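You operate a simulated robot arm through the tools that you are given. There is no shell and no other tool.

The job below is to be done with a simulated two-armed robot. You get a single attempt, and the scene is never put back.

## Task
Close the packed carton and tape its seam down.
Fine: fold both flaps flat, lay the green strip along the seam, rub it till it sticks; crush nothing.

The check looks at the end state, three seconds after you hand in, the way a careful person would. Anything else that was tipped, shoved, dropped, spilled or broken makes it a failure. Flat cloth is picked up by pressing the open fingertips on it (5 to 10 N) and closing them slowly along it; thin cloth reads only 2 to 8 mm in the jaws.

## Robot
Two 6-joint arms with two-finger grippers on one trunk that stands fixed in place. Base frame: the origin is at the foot of the trunk, x ahead of it, y to its left, z up. Units: m, degrees, N and s.
The left shoulder is at [0.061, 0.143, 0.9], the right one opposite. With the tool pointing down near the work surface each hand reaches from about 0.32 to 0.72 m from the base axis, measured 20 degrees to its own side. Payload 2.45 kg a hand.
Tool frame (each hand has its own): the origin (TCP) lies between the finger pads and is the grasp point; the fingertips stand 0.026 m ahead of it; z points along the fingers, y is the line along which they close. The gripper opens to 0.096 m. The gripper's body begins 0.069 m behind the TCP.
Orientation is that of the tool frame in the base frame, as a unit quaternion [x, y, z, w]. With the fingers straight down and closing along the base's y, the tool's x points along the base's -x, its y along +y and its z along -z.

## Interface
- The arms move only by the tool drive_tool. It takes "left_steps", "right_steps" or both (then of equal length, played together; a hand with none holds still); each is a list of rows, each an object (a shift or turn left out is 0, a gripper value left out holds the last) with "xyz": the shift along the tool's x, y, z in cm, a list of three; "rot": the turn, a rotation vector about the tool's x, y, z in degrees, a list of three; "jaw": the opening, from 0 (shut) to 1 (fully open). In form: [{"xyz": [tx, ty, tz], "rot": [rx, ry, rz], "jaw": jaw}, ...]. A call has 1 to 20 rows; each row is the pose to reach, as a shift and turn from the pose commanded when the call began, along the tool's axes at that moment. Rows are played at 5 a second. More than 0.05 m and 8.6 degrees between two rows, or a gripper value outside its range, and nothing of the call is played. A pose out of reach is approached as far as the arm can. The call stops where the force on the tool passes 40 N (or 10 N more than at its start, if that is more) or the arm is blocked; 0.2 s more then pass. Each finger halts on what it meets, pressing with about 31 N; the grip force reading is that of the motor and also rises with nothing between the fingers. The clock runs only during rows and for 0.2 s after the last one: add rows that repeat a pose to give the fingers time. It gives the time, the measured TCP pose, the force on the tool (base axes), the opening and the grip force at its end, in the units of the frame above (readings bear some noise), with the torque about the TCP (base axes, N m) and any sound that the robot's microphone picked up, and new pictures: "pictures" is both (left out), scene, wrist or none (wrist: the cameras of the hands that moved).
- Cameras (640 x 400 px; columns grow to the right, rows downward): "scene" is now at [0.1318, 0.0273, 1.502]; the picture's right is [0.37, -0.93, -0.00], its down [-0.73, -0.29, -0.62] and it looks along [0.58, 0.23, -0.78] (base axes); focal length 353 px, centre (320, 200). "left" rides on the left gripper at [0.082, -0.003, -0.098] in its tool frame; the picture's right is [0.04, 1.00, 0.00], its down [-0.73, 0.03, -0.68] and it looks along [-0.68, 0.03, 0.73] (tool axes); focal length 256 px, centre (320, 200). "right" rides on the right gripper at [0.082, 0.003, -0.098] in its tool frame; the picture's right is [-0.04, 1.00, 0.00], its down [-0.73, -0.03, -0.68] and it looks along [-0.68, -0.03, 0.73] (tool axes); focal length 256 px, centre (320, 200). There is no depth. A picture from a camera that has moved, and an enlarged one, comes with that camera's place and axes in the base frame and with its lens.
- slide_trunk(by): slides the trunk up (or, below 0, down) by that many m; the arms and the scene camera ride with it, the base frame stays. It gives what a move gives, with no picture.
- aim_head(pan, tilt): turns the head with the scene camera to pan (to the left, within 86 degrees either way) and tilt (down, from -29 to 69), counted from straight ahead of the robot. It gives what a move gives, and a new picture of the scene camera.
- inspect(camera, box): a new picture of the part [left, top, right, bottom] of that camera's present view, enlarged. The clock stands still meanwhile.
- finish_job(): hands the job in; it is judged then, once.

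Nothing tells you positions but the pictures and the camera data. Unless the task says otherwise, let go and move clear before handing in.

The tools are called after ">>>" as a command line: name --argument value ..., lists and objects as JSON in quotes. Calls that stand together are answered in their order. drive_tool: Moves the arms, as the interface text tells. Its arguments: {"type":"object","properties":{"left_steps":{"type":"array","items":{"type":"object","properties":{"xyz":{"type":"array","items":{"type":"number"}},"rot":{"type":"array","items":{"type":"number"}},"jaw":{"type":"number"}}}},"right_steps":{"type":"array","items":{"type":"object","properties":{"xyz":{"type":"array","items":{"type":"number"}},"rot":{"type":"array","items":{"type":"number"}},"jaw":{"type":"number"}}}},"pictures":{"type":"string","enum":["both","scene","wrist","none"]}},"required":[]} The other tools are called the same way: slide_trunk (by) slides the trunk up or down; aim_head (pan, tilt) turns the head that bears the scene camera; inspect (camera, box) takes an enlarged picture of a part of a camera's view; finish_job () hands the job in.

At the start:

```text
time_s: 0.0
left_ee_pos: [0.4169, 0.2892, 1.0942]
left_ee_rot: [0.0, 1.0, 0.0, 0.001]
left_force: [0.0, -0.3, -0.2]
left_torque: [0.02, -0.02, -0.02]
left_width: 0.0963
left_grip_force: 0.1
right_ee_pos: [0.491, -0.0909, 1.0781]
right_ee_rot: [0.0, 1.0, 0.0, 0.0]
right_force: [-0.1, -0.3, -1.2]
right_torque: [-0.01, 0.01, 0.02]
right_width: 0.0961
right_grip_force: 0.1
trunk travel left (down, up): [-0.525, 0.065]
head pan, tilt: [21.7, 51.5]
```

scene: 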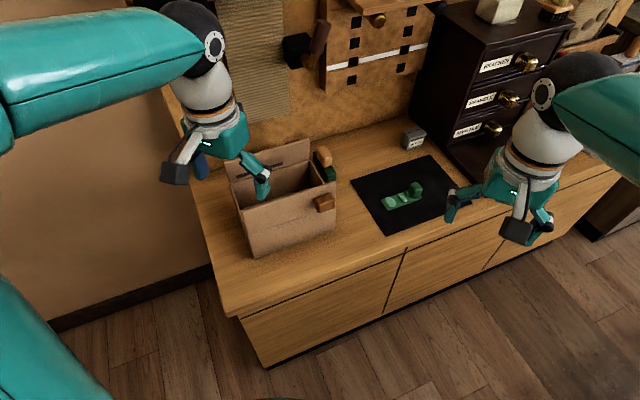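
right: 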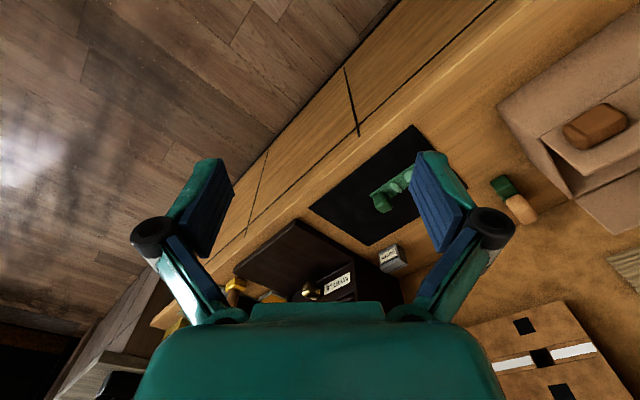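
left: 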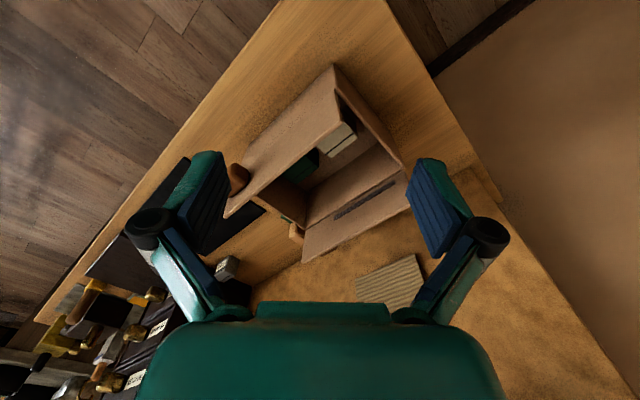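

I see a carton with open flaps left of centre on a bench, and a dark mat with a green object to its right. I'll look closer at these before moving anything.

>>> inspect --camera "scene" --box '[200, 120, 360, 270]'

>>> inspect --camera "scene" --box '[340, 120, 480, 250]'

>>> inspect --camera "left" --box '[200, 50, 440, 290]'

>>> inspect --camera "right" --box '[300, 60, 640, 290]'

```text
2.67 times, centred on (280, 195) of scene
camera zoom: at [0.1318, 0.0273, 1.502], right [0.37, -0.93, 0.0], down [-0.73, -0.29, -0.62], along [0.58, 0.23, -0.78], focal length 942 px, centre (427, 213)
```

zoom: 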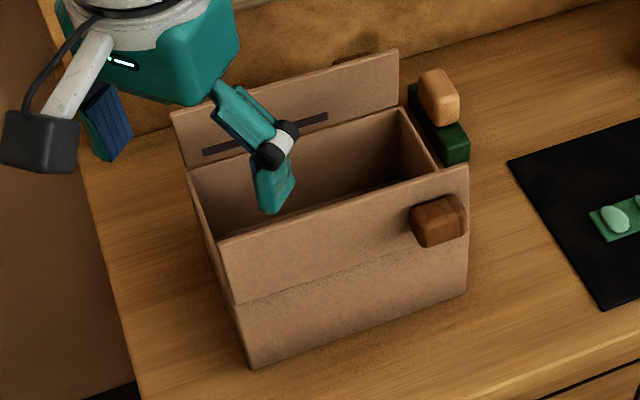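

```text
3.08 times, centred on (410, 185) of scene
camera zoom: at [0.1318, 0.0273, 1.502], right [0.37, -0.93, 0.0], down [-0.73, -0.29, -0.62], along [0.58, 0.23, -0.78], focal length 1086 px, centre (43, 246)
```

zoom: 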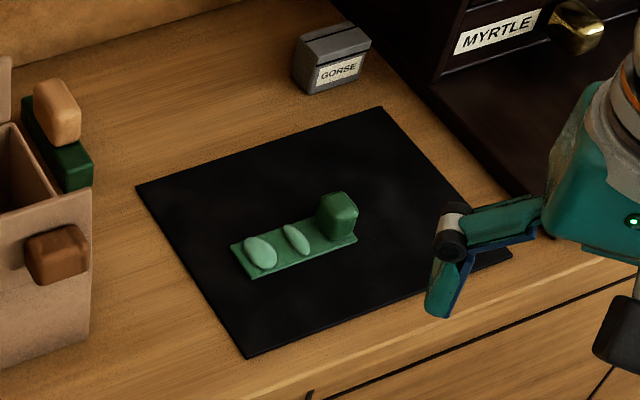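

```text
1.67 times, centred on (320, 170) of left
camera zoom: at [0.3337, 0.2847, 1.1913], right [-0.04, 1.0, 0.0], down [0.73, 0.03, 0.68], along [0.68, 0.03, -0.73], focal length 427 px, centre (320, 250)
```

zoom: 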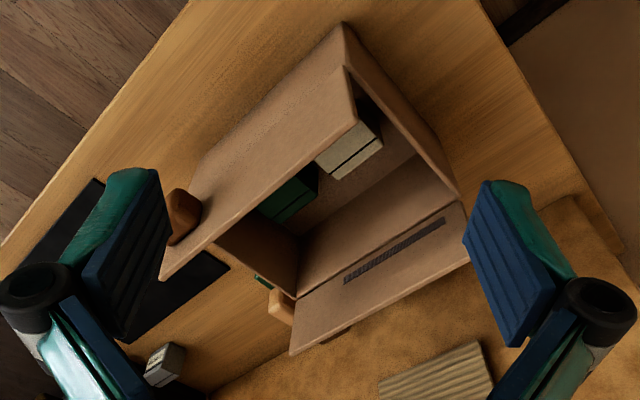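

```text
1.74 times, centred on (470, 175) of right
camera zoom: at [0.4089, -0.0888, 1.177], right [0.04, 1.0, 0.0], down [0.73, -0.03, 0.68], along [0.68, -0.03, -0.73], focal length 445 px, centre (59, 244)
```

zoom: 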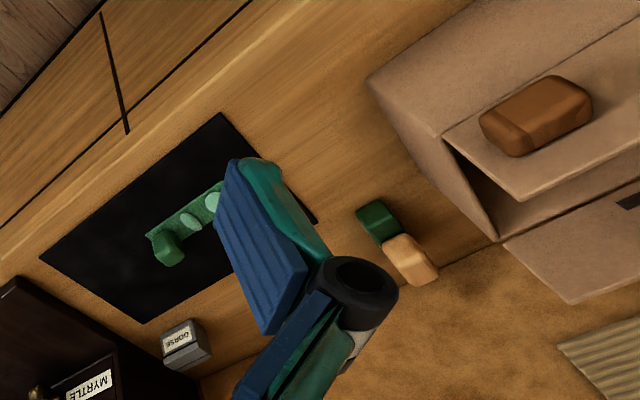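

The bench runs at about 45 degrees to my base axes with its top near z = 0.80. The carton's near-left bottom corner is about (0.445, 0.310) and the near-right one about (0.581, 0.168), with walls about 0.10 m high. The green strip sits on the mat near (0.74, 0.02). I'll zoom in more to find the flap edges and the blocks around the carton.

>>> inspect --camera "scene" --box '[225, 130, 345, 205]'

>>> inspect --camera "scene" --box '[225, 185, 345, 260]'

>>> inspect --camera "scene" --box '[370, 170, 434, 210]'

>>> inspect --camera "right" --box '[480, 70, 640, 250]'

>>> inspect --camera "left" --box '[280, 60, 410, 140]'

```text
5.33 times, centred on (285, 168) of scene
camera zoom: at [0.1318, 0.0273, 1.502], right [0.37, -0.93, 0.0], down [-0.73, -0.29, -0.62], along [0.58, 0.23, -0.78], focal length 1883 px, centre (507, 373)
```

zoom: 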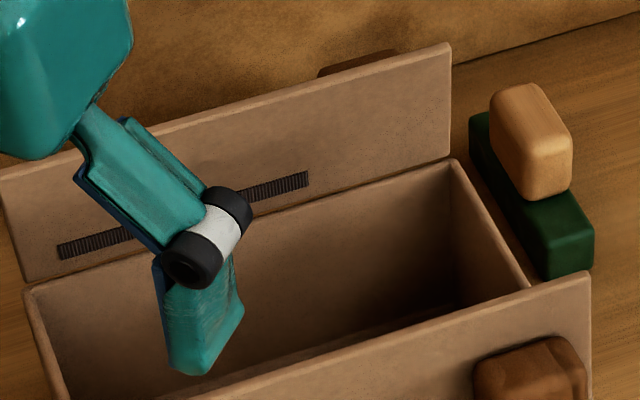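

```text
5.33 times, centred on (285, 222) of scene
camera zoom: at [0.1318, 0.0273, 1.502], right [0.37, -0.93, 0.0], down [-0.73, -0.29, -0.62], along [0.58, 0.23, -0.78], focal length 1883 px, centre (507, 80)
```

zoom: 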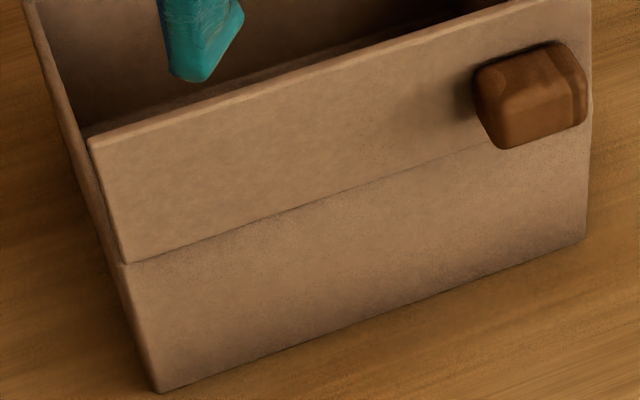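

```text
10.00 times, centred on (402, 190) of scene
camera zoom: at [0.1318, 0.0273, 1.502], right [0.37, -0.93, 0.0], down [-0.73, -0.29, -0.62], along [0.58, 0.23, -0.78], focal length 3531 px, centre (-500, 300)
```

zoom: 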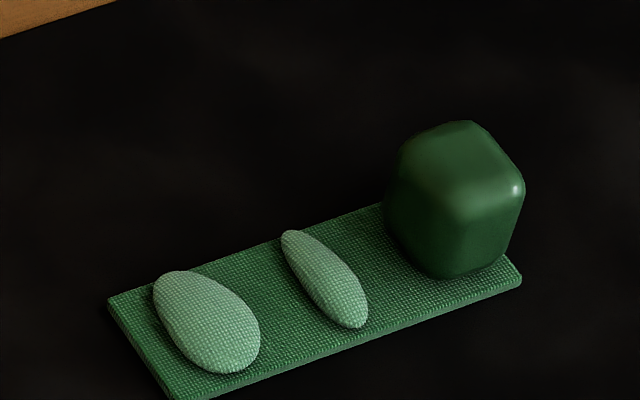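

```text
2.22 times, centred on (560, 160) of right
camera zoom: at [0.4089, -0.0888, 1.177], right [0.04, 1.0, 0.0], down [0.73, -0.03, 0.68], along [0.68, -0.03, -0.73], focal length 569 px, centre (-213, 289)
```

zoom: 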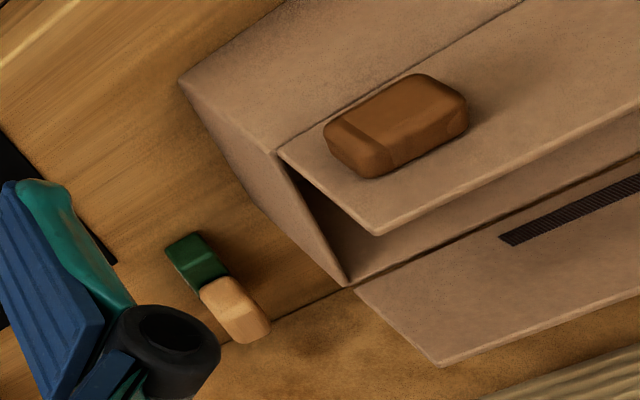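

```text
4.92 times, centred on (345, 100) of left
camera zoom: at [0.3337, 0.2847, 1.1913], right [-0.04, 1.0, 0.0], down [0.73, 0.03, 0.68], along [0.68, 0.03, -0.73], focal length 1260 px, centre (197, 692)
```

zoom: 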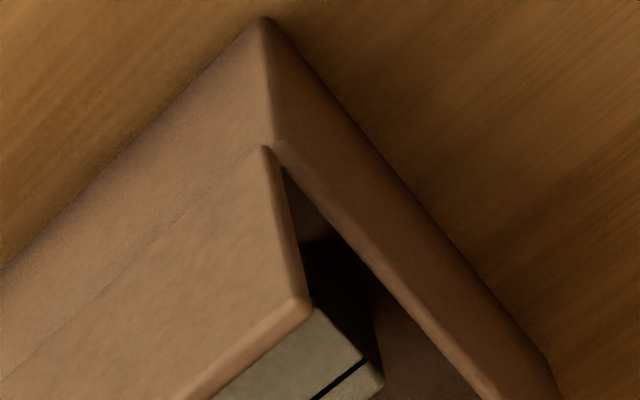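

The carton is about 0.20 × 0.14 m with its top at z ≈ 0.907, and both flaps stand almost upright. Each flap has a brown knob on its outer face at the right end. First I'll turn the left hand 45 degrees to match the carton, close its fingers, and bring it in front of the near flap at a safe height.

>>> drive_tool --left_steps '[{"xyz": [-0.8, -1.5, 0], "rot": [0, 0, 7.5], "jaw": 0.5}, {"xyz": [-1.6, -3.0, 0], "rot": [0, 0, 15], "jaw": 0.2}, {"xyz": [-2.4, -4.5, 0], "rot": [0, 0, 22.5], "jaw": 0}, {"xyz": [-3.2, -6.0, 0], "rot": [0, 0, 30], "jaw": 0}, {"xyz": [-4.0, -7.5, 0], "rot": [0, 0, 37.5], "jaw": 0}, {"xyz": [-4.6, -8.8, 0], "rot": [0, 0, 45], "jaw": 0}, {"xyz": [-4.6, -8.8, 0], "rot": [0, 0, 45], "jaw": 0}]' --pictures "both"

```text
time_s: 1.6
left_ee_pos: [0.4627, 0.2009, 1.0937]
left_ee_rot: [0.384, 0.923, -0.001, 0.002]
left_force: [0.1, 1.1, -0.2]
left_torque: [0.04, 0.0, -0.02]
left_width: 0.0003
left_grip_force: 29.3
right_ee_pos: [0.4911, -0.0916, 1.0785]
right_ee_rot: [0.0, 1.0, -0.001, 0.0]
right_force: [-0.5, 0.8, 0.0]
right_torque: [0.03, 0.0, -0.01]
right_width: 0.0962
right_grip_force: 0.1
trunk travel left (down, up): [-0.525, 0.065]
head pan, tilt: [21.7, 51.5]
camera scene: at [0.1317, 0.0275, 1.502], right [0.37, -0.93, 0.0], down [-0.73, -0.29, -0.62], along [0.58, 0.23, -0.78], focal length 353 px, centre (320, 200)
camera left: at [0.4015, 0.2555, 1.1922], right [0.68, 0.73, 0.0], down [0.54, -0.5, 0.68], along [0.5, -0.46, -0.73], focal length 256 px, centre (320, 200)
```

scene: 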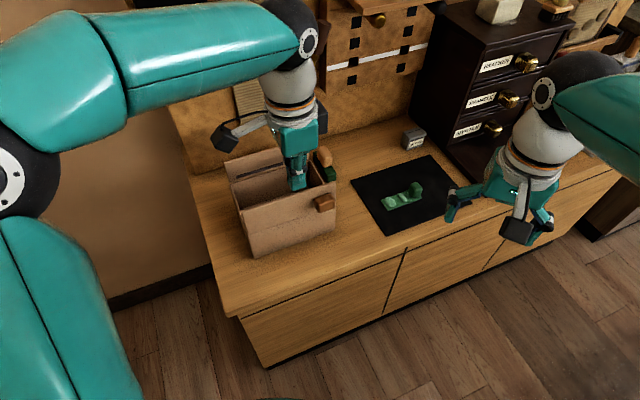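
left: 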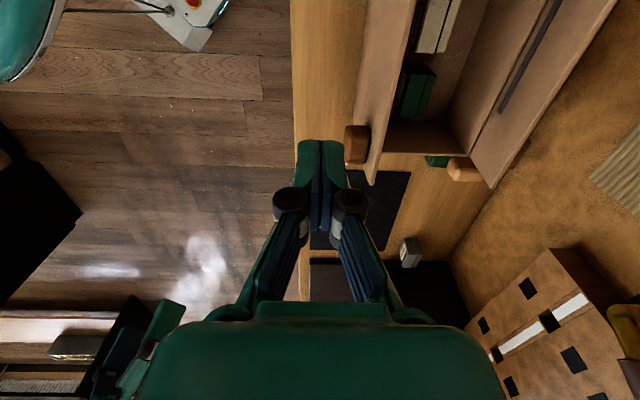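

The left hand is lined up with the carton and in front of the near flap. I'll take a closer look at the carton from this wrist view before going down.

>>> inspect --camera "left" --box '[290, 0, 630, 220]'

>>> inspect --camera "scene" --box '[215, 130, 355, 260]'

```text
1.82 times, centred on (460, 110) of left
camera zoom: at [0.4015, 0.2555, 1.1922], right [0.68, 0.73, 0.0], down [0.54, -0.5, 0.68], along [0.5, -0.46, -0.73], focal length 465 px, centre (66, 364)
```

zoom: 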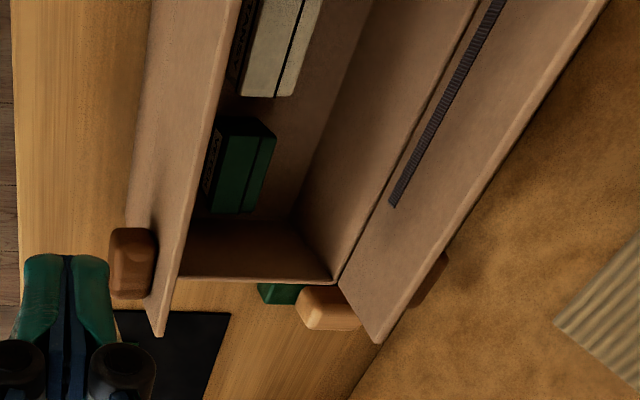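

```text
3.08 times, centred on (285, 195) of scene
camera zoom: at [0.1317, 0.0275, 1.502], right [0.37, -0.93, 0.0], down [-0.73, -0.29, -0.62], along [0.58, 0.23, -0.78], focal length 1086 px, centre (428, 215)
```

zoom: 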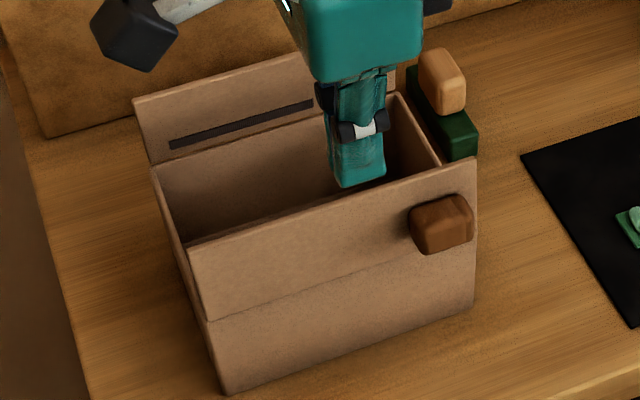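

The near flap is clear to push. I'll lower the closed left fingers in front of it, tip at z ≈ 0.957, and then push it inward along an arc about its hinge, part way first.

>>> drive_tool --left_steps '[{"xyz": [0, 0, 4]}, {"xyz": [0, 0, 8]}, {"xyz": [0, 0, 11.07]}, {"xyz": [0, 1.5, 11.07]}, {"xyz": [0, 3, 11.07]}, {"xyz": [0, 4, 11.07]}, {"xyz": [0, 4.8, 11.1]}, {"xyz": [0, 5.67, 11.15]}, {"xyz": [0, 6.51, 11.37]}, {"xyz": [0, 7.3, 11.74]}, {"xyz": [0, 8.0, 12.24]}, {"xyz": [0, 8.6, 12.86]}]' --pictures "both"

```text
time_s: 4.2
left_ee_pos: [0.5249, 0.2612, 0.9656]
left_ee_rot: [0.383, 0.924, 0.0, 0.001]
left_force: [-0.8, 0.2, 0.6]
left_torque: [0.01, -0.02, -0.03]
left_width: 0.0
left_grip_force: 28.4
right_ee_pos: [0.4925, -0.0913, 1.0786]
right_ee_rot: [0.0, 1.0, 0.0, 0.0]
right_force: [-0.1, 0.2, 0.2]
right_torque: [-0.02, -0.01, 0.01]
right_width: 0.0962
right_grip_force: 0.0
trunk travel left (down, up): [-0.525, 0.065]
head pan, tilt: [21.7, 51.5]
camera scene: at [0.1322, 0.0274, 1.502], right [0.37, -0.93, 0.0], down [-0.73, -0.29, -0.62], along [0.58, 0.23, -0.78], focal length 353 px, centre (320, 200)
camera left: at [0.4627, 0.3167, 1.0629], right [0.68, 0.73, 0.0], down [0.54, -0.5, 0.68], along [0.5, -0.46, -0.73], focal length 256 px, centre (320, 200)
```

scene: 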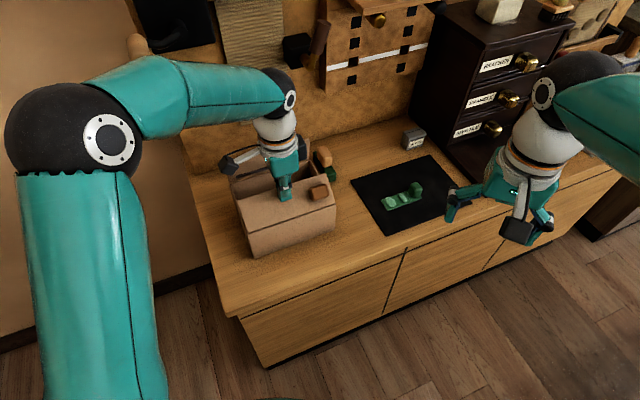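
left: 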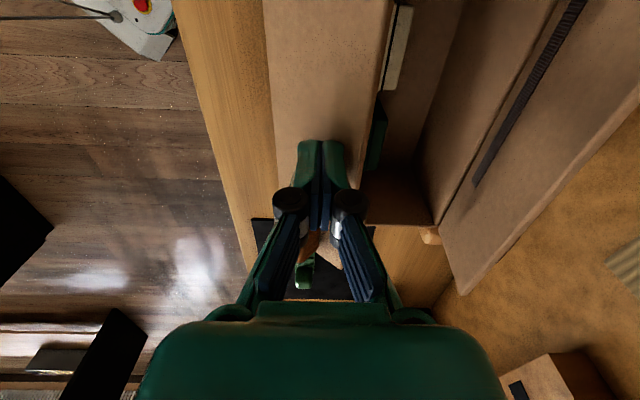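

The near flap folds with almost no resistance. I'll carry on along the arc nearly to flat and watch the force.

>>> drive_tool --left_steps '[{"xyz": [0, 0.3, 0.35]}, {"xyz": [0, 0.5, 0.7]}, {"xyz": [0, 0.7, 1.1]}, {"xyz": [0, 0.87, 1.5]}, {"xyz": [0, 1.0, 1.95]}, {"xyz": [0, 1.09, 2.35]}, {"xyz": [0, 1.15, 2.7]}, {"xyz": [0, 1.17, 2.85]}]' --pictures "both"

```text
time_s: 6.0
left_ee_pos: [0.5328, 0.2699, 0.9373]
left_ee_rot: [0.383, 0.924, -0.001, 0.001]
left_force: [0.2, 0.3, 0.7]
left_torque: [0.04, -0.01, 0.01]
left_width: 0.0
left_grip_force: 28.3
right_ee_pos: [0.4915, -0.0901, 1.0784]
right_ee_rot: [0.0, 1.0, 0.001, 0.0]
right_force: [0.1, -0.2, -0.1]
right_torque: [0.04, 0.0, 0.03]
right_width: 0.0959
right_grip_force: 0.0
trunk travel left (down, up): [-0.525, 0.065]
head pan, tilt: [21.7, 51.5]
camera scene: at [0.1319, 0.0272, 1.502], right [0.37, -0.93, 0.0], down [-0.73, -0.29, -0.62], along [0.58, 0.23, -0.78], focal length 353 px, centre (320, 200)
camera left: at [0.4708, 0.3246, 1.0349], right [0.68, 0.73, 0.0], down [0.54, -0.5, 0.68], along [0.5, -0.46, -0.73], focal length 256 px, centre (320, 200)
```

scene: 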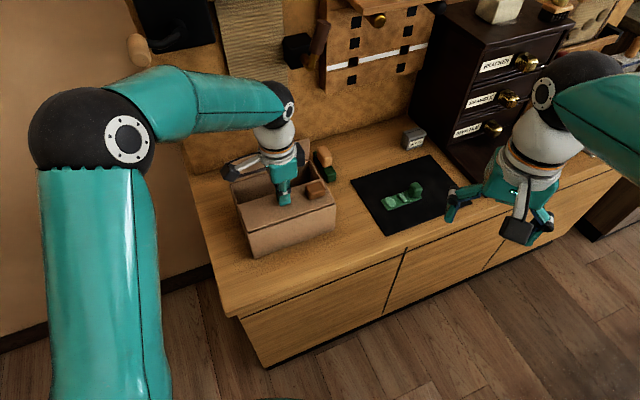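
left: 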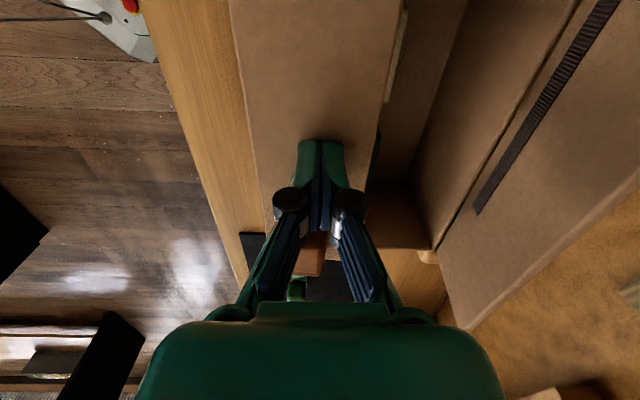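

The near flap is nearly flat, with the tip at z ≈ 0.911 and still little force. I'll check how level it is.

>>> inspect --camera "scene" --box '[215, 150, 355, 260]'

>>> inspect --camera "left" --box '[200, 0, 520, 220]'

```text
3.64 times, centred on (285, 205) of scene
camera zoom: at [0.1319, 0.0272, 1.502], right [0.37, -0.93, 0.0], down [-0.73, -0.29, -0.62], along [0.58, 0.23, -0.78], focal length 1284 px, centre (447, 182)
```

zoom: 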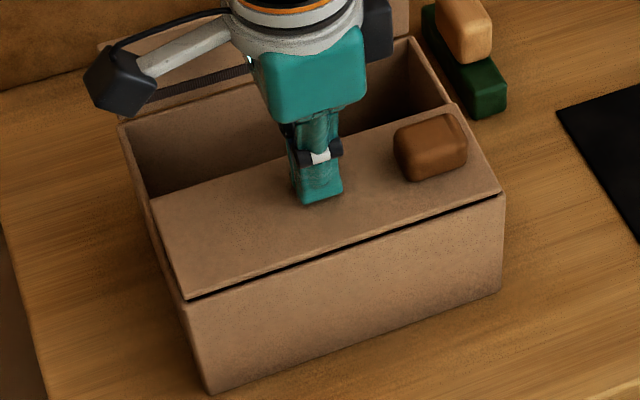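

```text
1.82 times, centred on (360, 110) of left
camera zoom: at [0.4708, 0.3246, 1.0349], right [0.68, 0.73, 0.0], down [0.54, -0.5, 0.68], along [0.5, -0.46, -0.73], focal length 465 px, centre (247, 364)
```

zoom: 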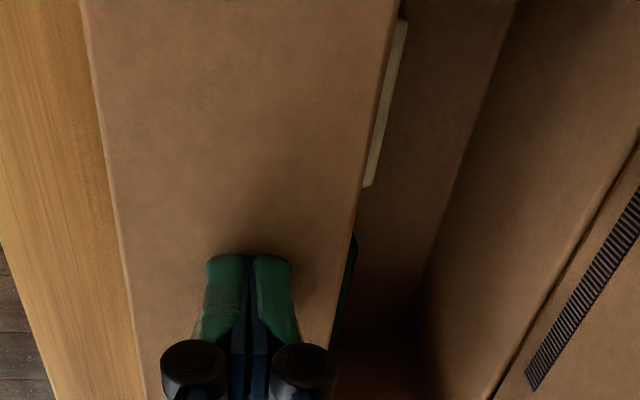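

The flap looks almost level. I'll lower in 1 mm steps to find where it seats.

>>> drive_tool --left_steps '[{"xyz": [0, 0, 0.1]}, {"xyz": [0, 0, 0.2]}, {"xyz": [0, 0, 0.2]}]' --pictures "none"

```text
time_s: 6.8
left_ee_pos: [0.5317, 0.2702, 0.9349]
left_ee_rot: [0.382, 0.924, -0.001, 0.001]
left_force: [0.6, 0.3, -0.1]
left_torque: [-0.01, 0.0, 0.0]
left_width: 0.0
left_grip_force: 28.9
right_ee_pos: [0.4917, -0.0907, 1.0792]
right_ee_rot: [0.0, 1.0, -0.001, -0.001]
right_force: [0.0, 0.8, 0.1]
right_torque: [-0.05, -0.03, 0.02]
right_width: 0.0959
right_grip_force: 0.1
trunk travel left (down, up): [-0.525, 0.065]
head pan, tilt: [21.7, 51.5]
```

>>> drive_tool --left_steps '[{"xyz": [0, 0, 0.1]}, {"xyz": [0, 0, 0.2]}, {"xyz": [0, 0, 0.2]}]' --pictures "wrist"

>>> inspect --camera "scene" --box '[225, 165, 345, 240]'

```text
time_s: 7.6
left_ee_pos: [0.5316, 0.268, 0.9336]
left_ee_rot: [0.383, 0.924, -0.001, 0.001]
left_force: [-0.6, -0.3, -0.4]
left_torque: [-0.02, 0.01, -0.03]
left_width: 0.0002
left_grip_force: 28.4
right_ee_pos: [0.4915, -0.0928, 1.079]
right_ee_rot: [0.001, 1.0, 0.0, -0.001]
right_force: [1.3, 0.0, 0.6]
right_torque: [0.05, 0.04, 0.04]
right_width: 0.0959
right_grip_force: 0.1
trunk travel left (down, up): [-0.525, 0.065]
head pan, tilt: [21.7, 51.5]
camera left: at [0.4701, 0.3243, 1.0308], right [0.68, 0.73, 0.0], down [0.54, -0.5, 0.68], along [0.5, -0.46, -0.73], focal length 256 px, centre (320, 200)
```

left: 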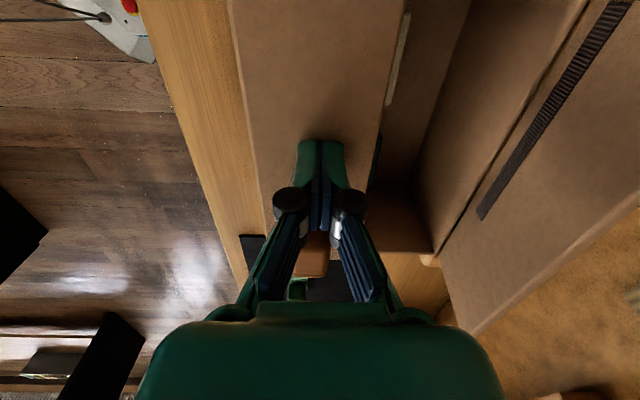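

```text
5.33 times, centred on (285, 202) of scene
camera zoom: at [0.132, 0.0273, 1.502], right [0.37, -0.93, 0.0], down [-0.73, -0.29, -0.62], along [0.58, 0.23, -0.78], focal length 1883 px, centre (507, 187)
```

zoom: 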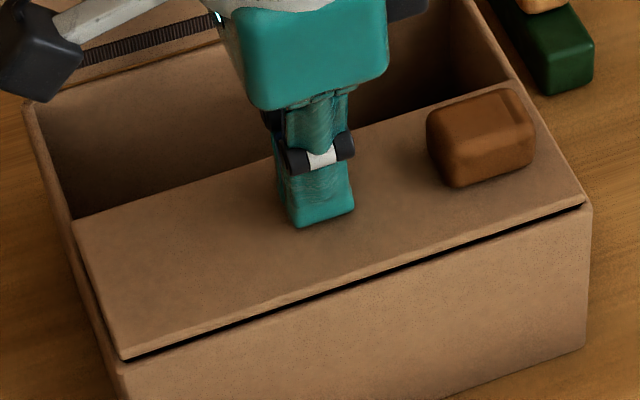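

There's still no force at tip z ≈ 0.9076 and the flap looks flush with the side walls. I'll lift the fingers straight up to see whether the flap stays put.

>>> drive_tool --left_steps '[{"xyz": [0, 0, -0.5]}, {"xyz": [0, 0, -2]}, {"xyz": [0, 0, -5]}, {"xyz": [0, 0, -9]}, {"xyz": [0, -2, -12]}, {"xyz": [0, -4, -14]}, {"xyz": [0, -4, -14]}]' --pictures "both"

>>> inspect --camera "scene" --box '[225, 135, 345, 240]'

>>> inspect --camera "left" --box '[240, 0, 640, 250]'

```text
time_s: 9.2
left_ee_pos: [0.503, 0.2427, 1.0732]
left_ee_rot: [0.383, 0.924, 0.0, 0.001]
left_force: [0.3, -1.1, -0.2]
left_torque: [0.0, 0.02, 0.0]
left_width: 0.0
left_grip_force: 28.6
right_ee_pos: [0.4917, -0.0906, 1.0788]
right_ee_rot: [0.0, 1.0, 0.0, 0.0]
right_force: [0.1, 0.4, 0.0]
right_torque: [-0.01, 0.02, -0.01]
right_width: 0.0961
right_grip_force: 0.0
trunk travel left (down, up): [-0.525, 0.065]
head pan, tilt: [21.7, 51.5]
camera scene: at [0.1323, 0.0274, 1.502], right [0.37, -0.93, 0.0], down [-0.73, -0.29, -0.62], along [0.58, 0.23, -0.78], focal length 353 px, centre (320, 200)
camera left: at [0.4423, 0.2979, 1.1706], right [0.68, 0.73, 0.0], down [0.54, -0.5, 0.68], along [0.5, -0.46, -0.73], focal length 256 px, centre (320, 200)
```

scene: 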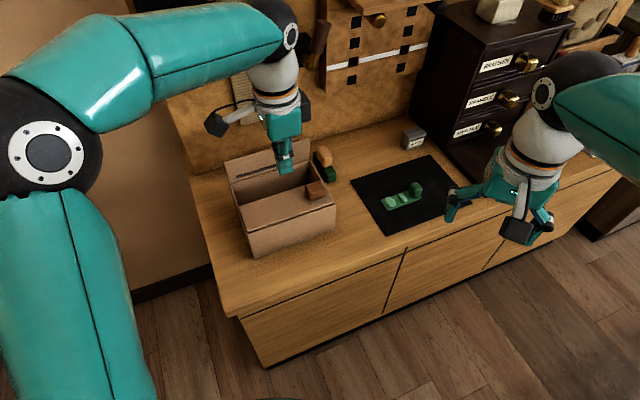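
left: 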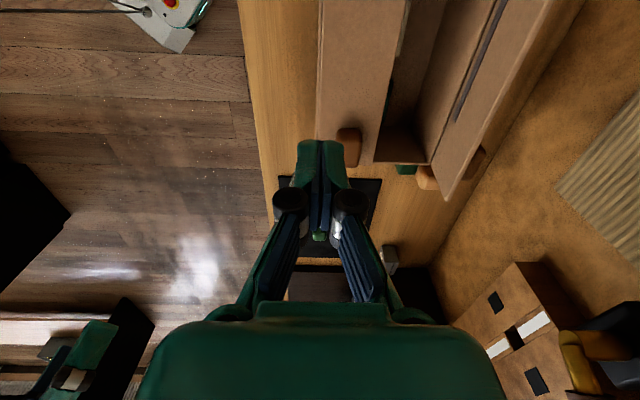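

```text
3.81 times, centred on (285, 188) of scene
camera zoom: at [0.1323, 0.0274, 1.502], right [0.37, -0.93, 0.0], down [-0.73, -0.29, -0.62], along [0.58, 0.23, -0.78], focal length 1345 px, centre (453, 248)
```

zoom: 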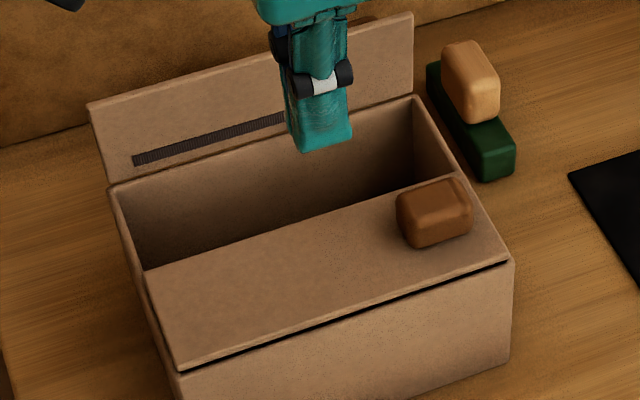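

```text
1.60 times, centred on (440, 125) of left
camera zoom: at [0.4423, 0.2979, 1.1706], right [0.68, 0.73, 0.0], down [0.54, -0.5, 0.68], along [0.5, -0.46, -0.73], focal length 410 px, centre (128, 320)
```

zoom: 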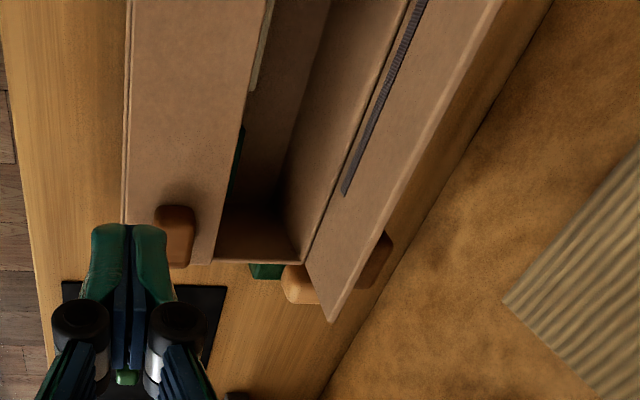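

The near flap stays folded by itself. Next is the far flap. I'll carry the closed left fingers over it, well above its top edge, down behind it (there's about 16 cm to the wall), and check the view.

>>> drive_tool --left_steps '[{"xyz": [0.3, 2, -2]}, {"xyz": [0.6, 5, -3]}, {"xyz": [0.9, 9, -3]}, {"xyz": [1.2, 13, -3]}, {"xyz": [1.4, 17, -3]}, {"xyz": [1.4, 18.8, -3]}, {"xyz": [1.4, 18.8, -3]}]' --pictures "both"

```text
time_s: 10.8
left_ee_pos: [0.5992, 0.3664, 1.0912]
left_ee_rot: [0.383, 0.924, 0.0, 0.001]
left_force: [-0.4, -0.5, -0.3]
left_torque: [-0.01, -0.02, 0.01]
left_width: 0.0
left_grip_force: 28.7
left hand out of reach, approached as far as the arm can: row 5, 6, 7
right_ee_pos: [0.4929, -0.0916, 1.0775]
right_ee_rot: [0.0, 1.0, 0.0, -0.001]
right_force: [0.2, 0.0, -0.4]
right_torque: [0.01, 0.01, 0.0]
right_width: 0.0961
right_grip_force: 0.0
trunk travel left (down, up): [-0.525, 0.065]
head pan, tilt: [21.7, 51.5]
camera scene: at [0.1325, 0.0276, 1.5019], right [0.37, -0.93, 0.0], down [-0.73, -0.29, -0.62], along [0.58, 0.23, -0.78], focal length 353 px, centre (320, 200)
camera left: at [0.5384, 0.4217, 1.1892], right [0.68, 0.73, 0.0], down [0.54, -0.5, 0.68], along [0.5, -0.46, -0.73], focal length 256 px, centre (320, 200)
```

scene: 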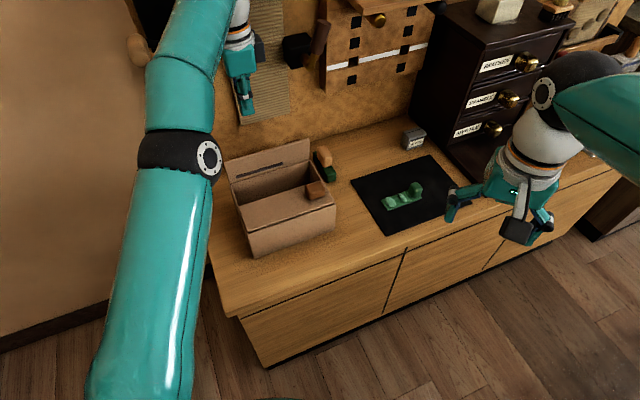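
left: 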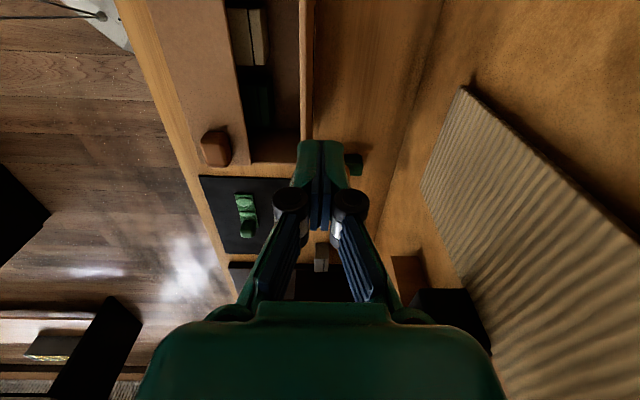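

At this height the arm falls just short of getting behind the flap. Raising the trunk by its full 0.065 m should add reach at bench level for both arms, so I'll do that first.

>>> slide_trunk --by 0.065

```text
time_s: 11.8
left_ee_pos: [0.5998, 0.3664, 1.1578]
left_ee_rot: [0.383, 0.924, 0.0, 0.001]
left_force: [-0.3, 0.9, -1.2]
left_torque: [0.02, 0.02, -0.01]
left_width: 0.0
left_grip_force: 28.8
right_ee_pos: [0.4918, -0.0921, 1.1444]
right_ee_rot: [0.0, 1.0, 0.001, -0.001]
right_force: [-0.6, 0.4, 0.1]
right_torque: [0.02, 0.0, 0.0]
right_width: 0.0962
right_grip_force: 0.0
trunk travel left (down, up): [-0.59, 0.0]
head pan, tilt: [21.7, 51.5]
```

The trunk is up. I'll lower the left hand to z ≈ 1.03, still clear of the flap top, and see where it actually lands.

>>> drive_tool --left_steps '[{"xyz": [0, 0, 4]}, {"xyz": [0, 0, 8]}, {"xyz": [0, 0, 12]}, {"xyz": [0, 0, 12]}]' --pictures "none"

```text
time_s: 12.8
left_ee_pos: [0.6009, 0.3651, 1.0381]
left_ee_rot: [0.382, 0.924, 0.0, 0.002]
left_force: [-0.2, 0.2, 0.8]
left_torque: [-0.02, 0.03, 0.0]
left_width: 0.0001
left_grip_force: 28.4
right_ee_pos: [0.4934, -0.0912, 1.1444]
right_ee_rot: [0.001, 1.0, 0.0, -0.001]
right_force: [-0.3, -1.0, 0.9]
right_torque: [0.02, 0.0, 0.01]
right_width: 0.096
right_grip_force: 0.1
trunk travel left (down, up): [-0.59, 0.0]
head pan, tilt: [21.7, 51.5]
```

The hand is directly above the far flap at b ≈ 0.683 along my depth direction, so I'll move 3.5 cm further back before going down.

>>> drive_tool --left_steps '[{"xyz": [0, 1, 0]}, {"xyz": [0, 2.2, 0]}, {"xyz": [0, 3.6, 0]}, {"xyz": [0, 3.6, 0]}]' --pictures "both"

```text
time_s: 13.8
left_ee_pos: [0.6242, 0.3909, 1.0383]
left_ee_rot: [0.383, 0.924, -0.001, 0.001]
left_force: [0.5, -0.4, -0.7]
left_torque: [0.03, -0.01, -0.02]
left_width: 0.0
left_grip_force: 28.3
right_ee_pos: [0.491, -0.0923, 1.1443]
right_ee_rot: [-0.001, 1.0, -0.001, 0.0]
right_force: [0.2, 0.8, 0.6]
right_torque: [-0.01, -0.04, -0.02]
right_width: 0.096
right_grip_force: 0.1
trunk travel left (down, up): [-0.59, 0.0]
head pan, tilt: [21.7, 51.5]
camera scene: at [0.1315, 0.0271, 1.5671], right [0.37, -0.93, 0.0], down [-0.73, -0.29, -0.62], along [0.58, 0.23, -0.78], focal length 353 px, centre (320, 200)
camera left: at [0.5635, 0.4467, 1.1359], right [0.68, 0.73, 0.0], down [0.54, -0.5, 0.68], along [0.5, -0.46, -0.73], focal length 256 px, centre (320, 200)
```

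scene: 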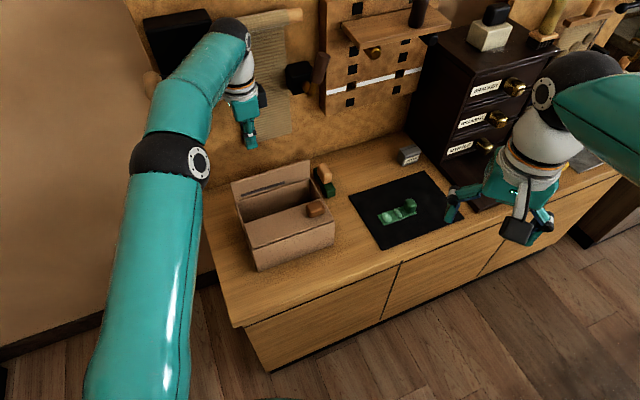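
left: 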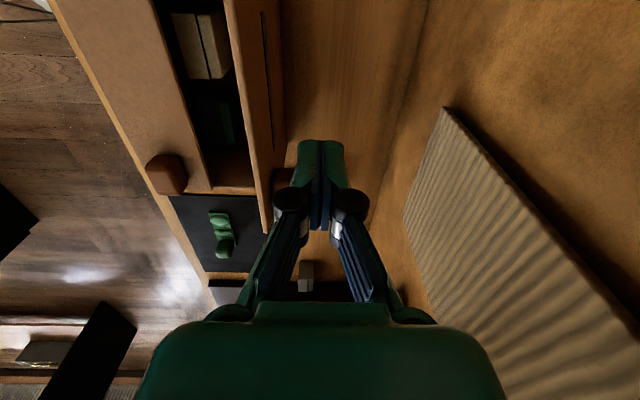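

The fingers are now behind the far flap with clearance on both sides. I'll lower them to mid-flap height.

>>> drive_tool --left_steps '[{"xyz": [0, 0, 2]}, {"xyz": [0, 0, 4]}, {"xyz": [0, 0, 5.5]}, {"xyz": [0, 0, 5.5]}]' --pictures "wrist"

>>> inspect --camera "scene" --box '[200, 60, 360, 200]'

```text
time_s: 14.8
left_ee_pos: [0.626, 0.3899, 0.9822]
left_ee_rot: [0.384, 0.923, 0.0, 0.001]
left_force: [-0.5, -0.6, -1.7]
left_torque: [0.01, 0.01, -0.01]
left_width: 0.0002
left_grip_force: 28.5
right_ee_pos: [0.4904, -0.0905, 1.1436]
right_ee_rot: [-0.001, 1.0, 0.0, 0.0]
right_force: [-0.3, 0.7, 0.3]
right_torque: [-0.02, 0.02, 0.02]
right_width: 0.0961
right_grip_force: 0.1
trunk travel left (down, up): [-0.59, 0.0]
head pan, tilt: [21.7, 51.5]
camera left: at [0.5637, 0.446, 1.079], right [0.68, 0.73, 0.0], down [0.54, -0.5, 0.68], along [0.5, -0.46, -0.73], focal length 256 px, centre (320, 200)
```

left: 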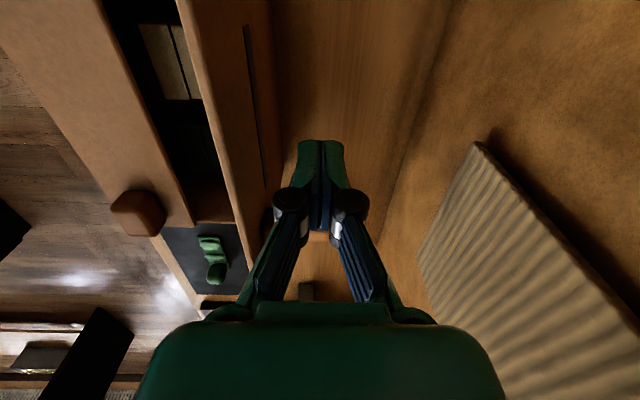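

```text
2.86 times, centred on (280, 130) of scene
camera zoom: at [0.132, 0.0272, 1.567], right [0.37, -0.93, 0.0], down [-0.73, -0.29, -0.62], along [0.58, 0.23, -0.78], focal length 1009 px, centre (434, 400)
```

zoom: 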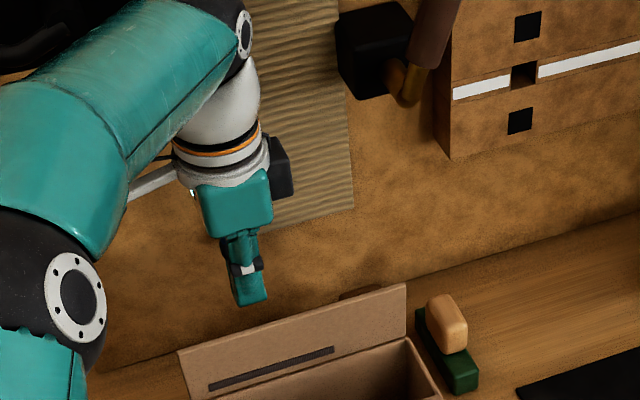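

The fingertips sit about 4 cm behind the far flap. I'll push it toward the robot along an arc about its hinge, half way first.

>>> drive_tool --left_steps '[{"xyz": [0, -1.5, 0]}, {"xyz": [0, -2.8, 0]}, {"xyz": [0, -3.8, 0]}, {"xyz": [0, -4.7, 0.08]}, {"xyz": [0, -5.5, 0.3]}, {"xyz": [0, -6.3, 0.67]}, {"xyz": [0, -7.0, 1.17]}, {"xyz": [0, -7.6, 1.79]}, {"xyz": [0, -7.6, 1.79]}]' --pictures "both"

```text
time_s: 16.8
left_ee_pos: [0.5734, 0.337, 0.964]
left_ee_rot: [0.383, 0.924, 0.0, 0.001]
left_force: [0.0, 0.0, 0.2]
left_torque: [0.02, 0.02, 0.03]
left_width: 0.0
left_grip_force: 29.0
right_ee_pos: [0.4918, -0.0913, 1.1448]
right_ee_rot: [0.0, 1.0, 0.0, 0.0]
right_force: [-0.4, 0.2, -0.2]
right_torque: [0.03, 0.02, -0.01]
right_width: 0.096
right_grip_force: 0.1
trunk travel left (down, up): [-0.59, 0.0]
head pan, tilt: [21.7, 51.5]
camera scene: at [0.1321, 0.0273, 1.567], right [0.37, -0.93, 0.0], down [-0.73, -0.29, -0.62], along [0.58, 0.23, -0.78], focal length 353 px, centre (320, 200)
camera left: at [0.5113, 0.3931, 1.0622], right [0.68, 0.73, 0.0], down [0.54, -0.5, 0.68], along [0.5, -0.46, -0.73], focal length 256 px, centre (320, 200)
```

scene: 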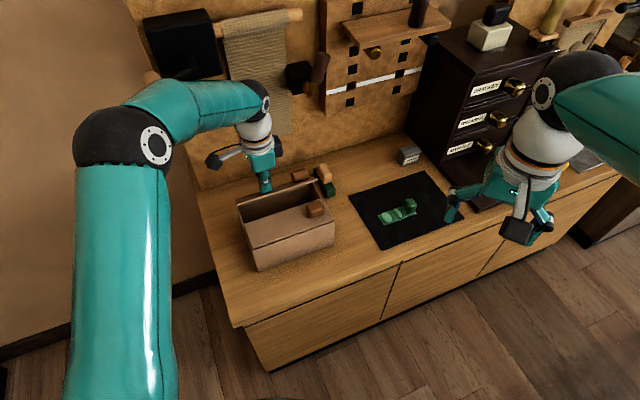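
left: 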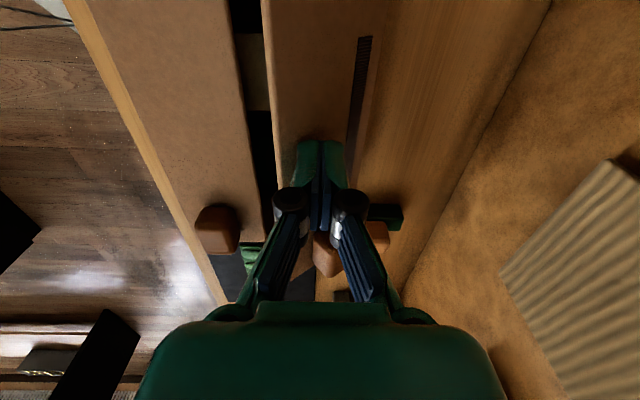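

The far flap is about half folded with no notable force. I'll check it closely before continuing.

>>> inspect --camera "left" --box '[200, 0, 480, 280]'

>>> inspect --camera "scene" --box '[225, 140, 345, 275]'

```text
1.43 times, centred on (340, 140) of left
camera zoom: at [0.5113, 0.3931, 1.0622], right [0.68, 0.73, 0.0], down [0.54, -0.5, 0.68], along [0.5, -0.46, -0.73], focal length 366 px, centre (291, 286)
```

zoom: 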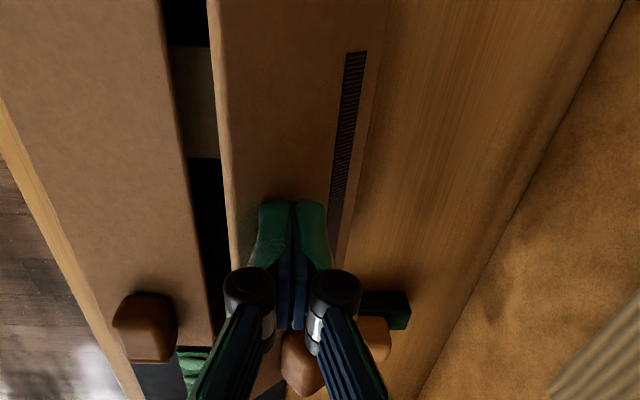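

```text
2.96 times, centred on (285, 208) of scene
camera zoom: at [0.1321, 0.0273, 1.567], right [0.37, -0.93, 0.0], down [-0.73, -0.29, -0.62], along [0.58, 0.23, -0.78], focal length 1046 px, centre (424, 178)
```

zoom: 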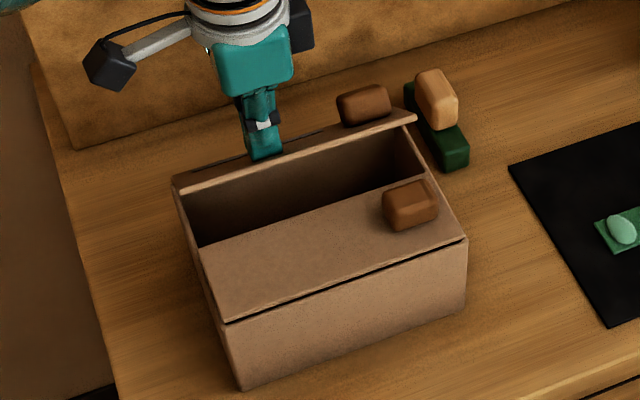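

The far flap turns freely too. I'll carry on along the arc to flat, ending at the same tip height used for the near flap.

>>> drive_tool --left_steps '[{"xyz": [0, -0.3, 0.35]}, {"xyz": [0, -0.5, 0.7]}, {"xyz": [0, -0.7, 1.1]}, {"xyz": [0, -0.87, 1.5]}, {"xyz": [0, -1.0, 1.95]}, {"xyz": [0, -1.09, 2.35]}, {"xyz": [0, -1.15, 2.6]}, {"xyz": [0, -1.17, 2.8]}, {"xyz": [0, -1.17, 2.95]}, {"xyz": [0, -1.17, 3.05]}]' --pictures "both"

>>> inspect --camera "scene" --box '[225, 140, 345, 275]'

>>> inspect --camera "left" --box '[160, 0, 480, 280]'

```text
time_s: 19.0
left_ee_pos: [0.5647, 0.3279, 0.9333]
left_ee_rot: [0.382, 0.924, -0.002, 0.001]
left_force: [-1.8, 0.2, 0.7]
left_torque: [-0.02, 0.01, 0.02]
left_width: 0.0
left_grip_force: 28.9
right_ee_pos: [0.4922, -0.0916, 1.1438]
right_ee_rot: [0.0, 1.0, 0.0, 0.0]
right_force: [0.1, -0.1, -0.7]
right_torque: [0.0, -0.01, 0.01]
right_width: 0.0963
right_grip_force: 0.1
trunk travel left (down, up): [-0.59, 0.0]
head pan, tilt: [21.7, 51.5]
camera scene: at [0.132, 0.0272, 1.567], right [0.37, -0.93, 0.0], down [-0.73, -0.29, -0.62], along [0.58, 0.23, -0.78], focal length 353 px, centre (320, 200)
camera left: at [0.5024, 0.3846, 1.0312], right [0.68, 0.73, 0.0], down [0.54, -0.5, 0.68], along [0.5, -0.46, -0.73], focal length 256 px, centre (320, 200)
```

scene: 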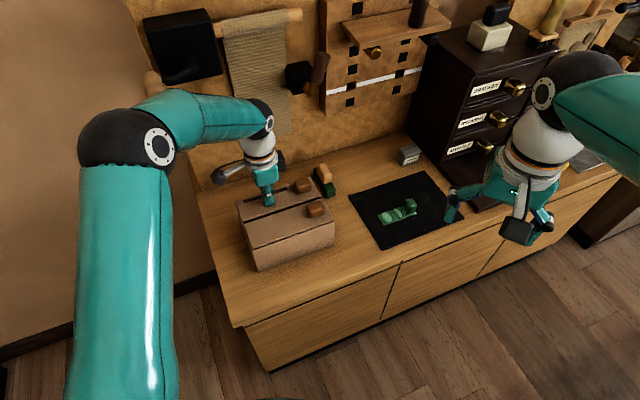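
left: 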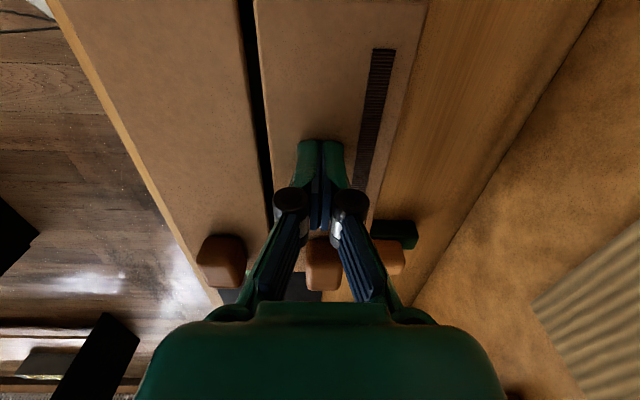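

```text
2.96 times, centred on (285, 208) of scene
camera zoom: at [0.132, 0.0272, 1.567], right [0.37, -0.93, 0.0], down [-0.73, -0.29, -0.62], along [0.58, 0.23, -0.78], focal length 1046 px, centre (424, 178)
```

zoom: 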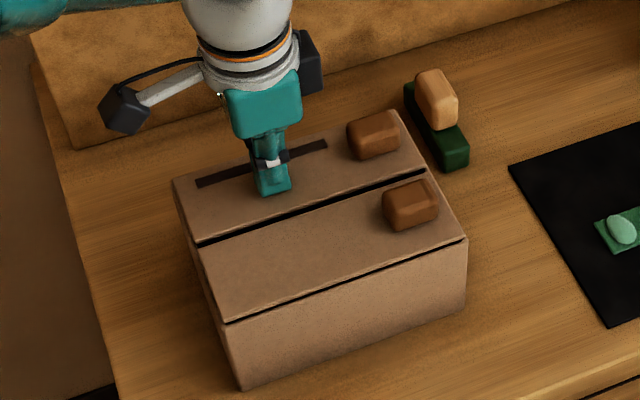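

```text
1.43 times, centred on (320, 140) of left
camera zoom: at [0.5024, 0.3846, 1.0312], right [0.68, 0.73, 0.0], down [0.54, -0.5, 0.68], along [0.5, -0.46, -0.73], focal length 366 px, centre (320, 286)
```

zoom: 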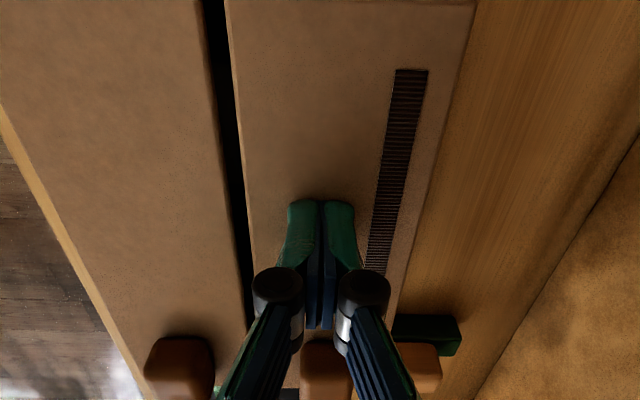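

Both flaps are down with a narrow gap at the seam. I'll press the far flap a little further in 1 mm steps to find its stop.

>>> drive_tool --left_steps '[{"xyz": [0, 0, 0.1]}, {"xyz": [0, 0, 0.2]}, {"xyz": [0, 0, 0.2]}]' --pictures "none"

```text
time_s: 19.8
left_ee_pos: [0.5647, 0.3282, 0.933]
left_ee_rot: [0.382, 0.924, 0.001, 0.003]
left_force: [0.4, 1.2, 3.6]
left_torque: [0.07, 0.0, -0.02]
left_width: 0.0059
left_grip_force: 28.8
right_ee_pos: [0.4914, -0.0925, 1.1437]
right_ee_rot: [0.0, 1.0, 0.0, 0.0]
right_force: [0.5, 0.9, -1.2]
right_torque: [0.0, 0.0, -0.01]
right_width: 0.096
right_grip_force: 0.1
trunk travel left (down, up): [-0.59, 0.0]
head pan, tilt: [21.7, 51.5]
```

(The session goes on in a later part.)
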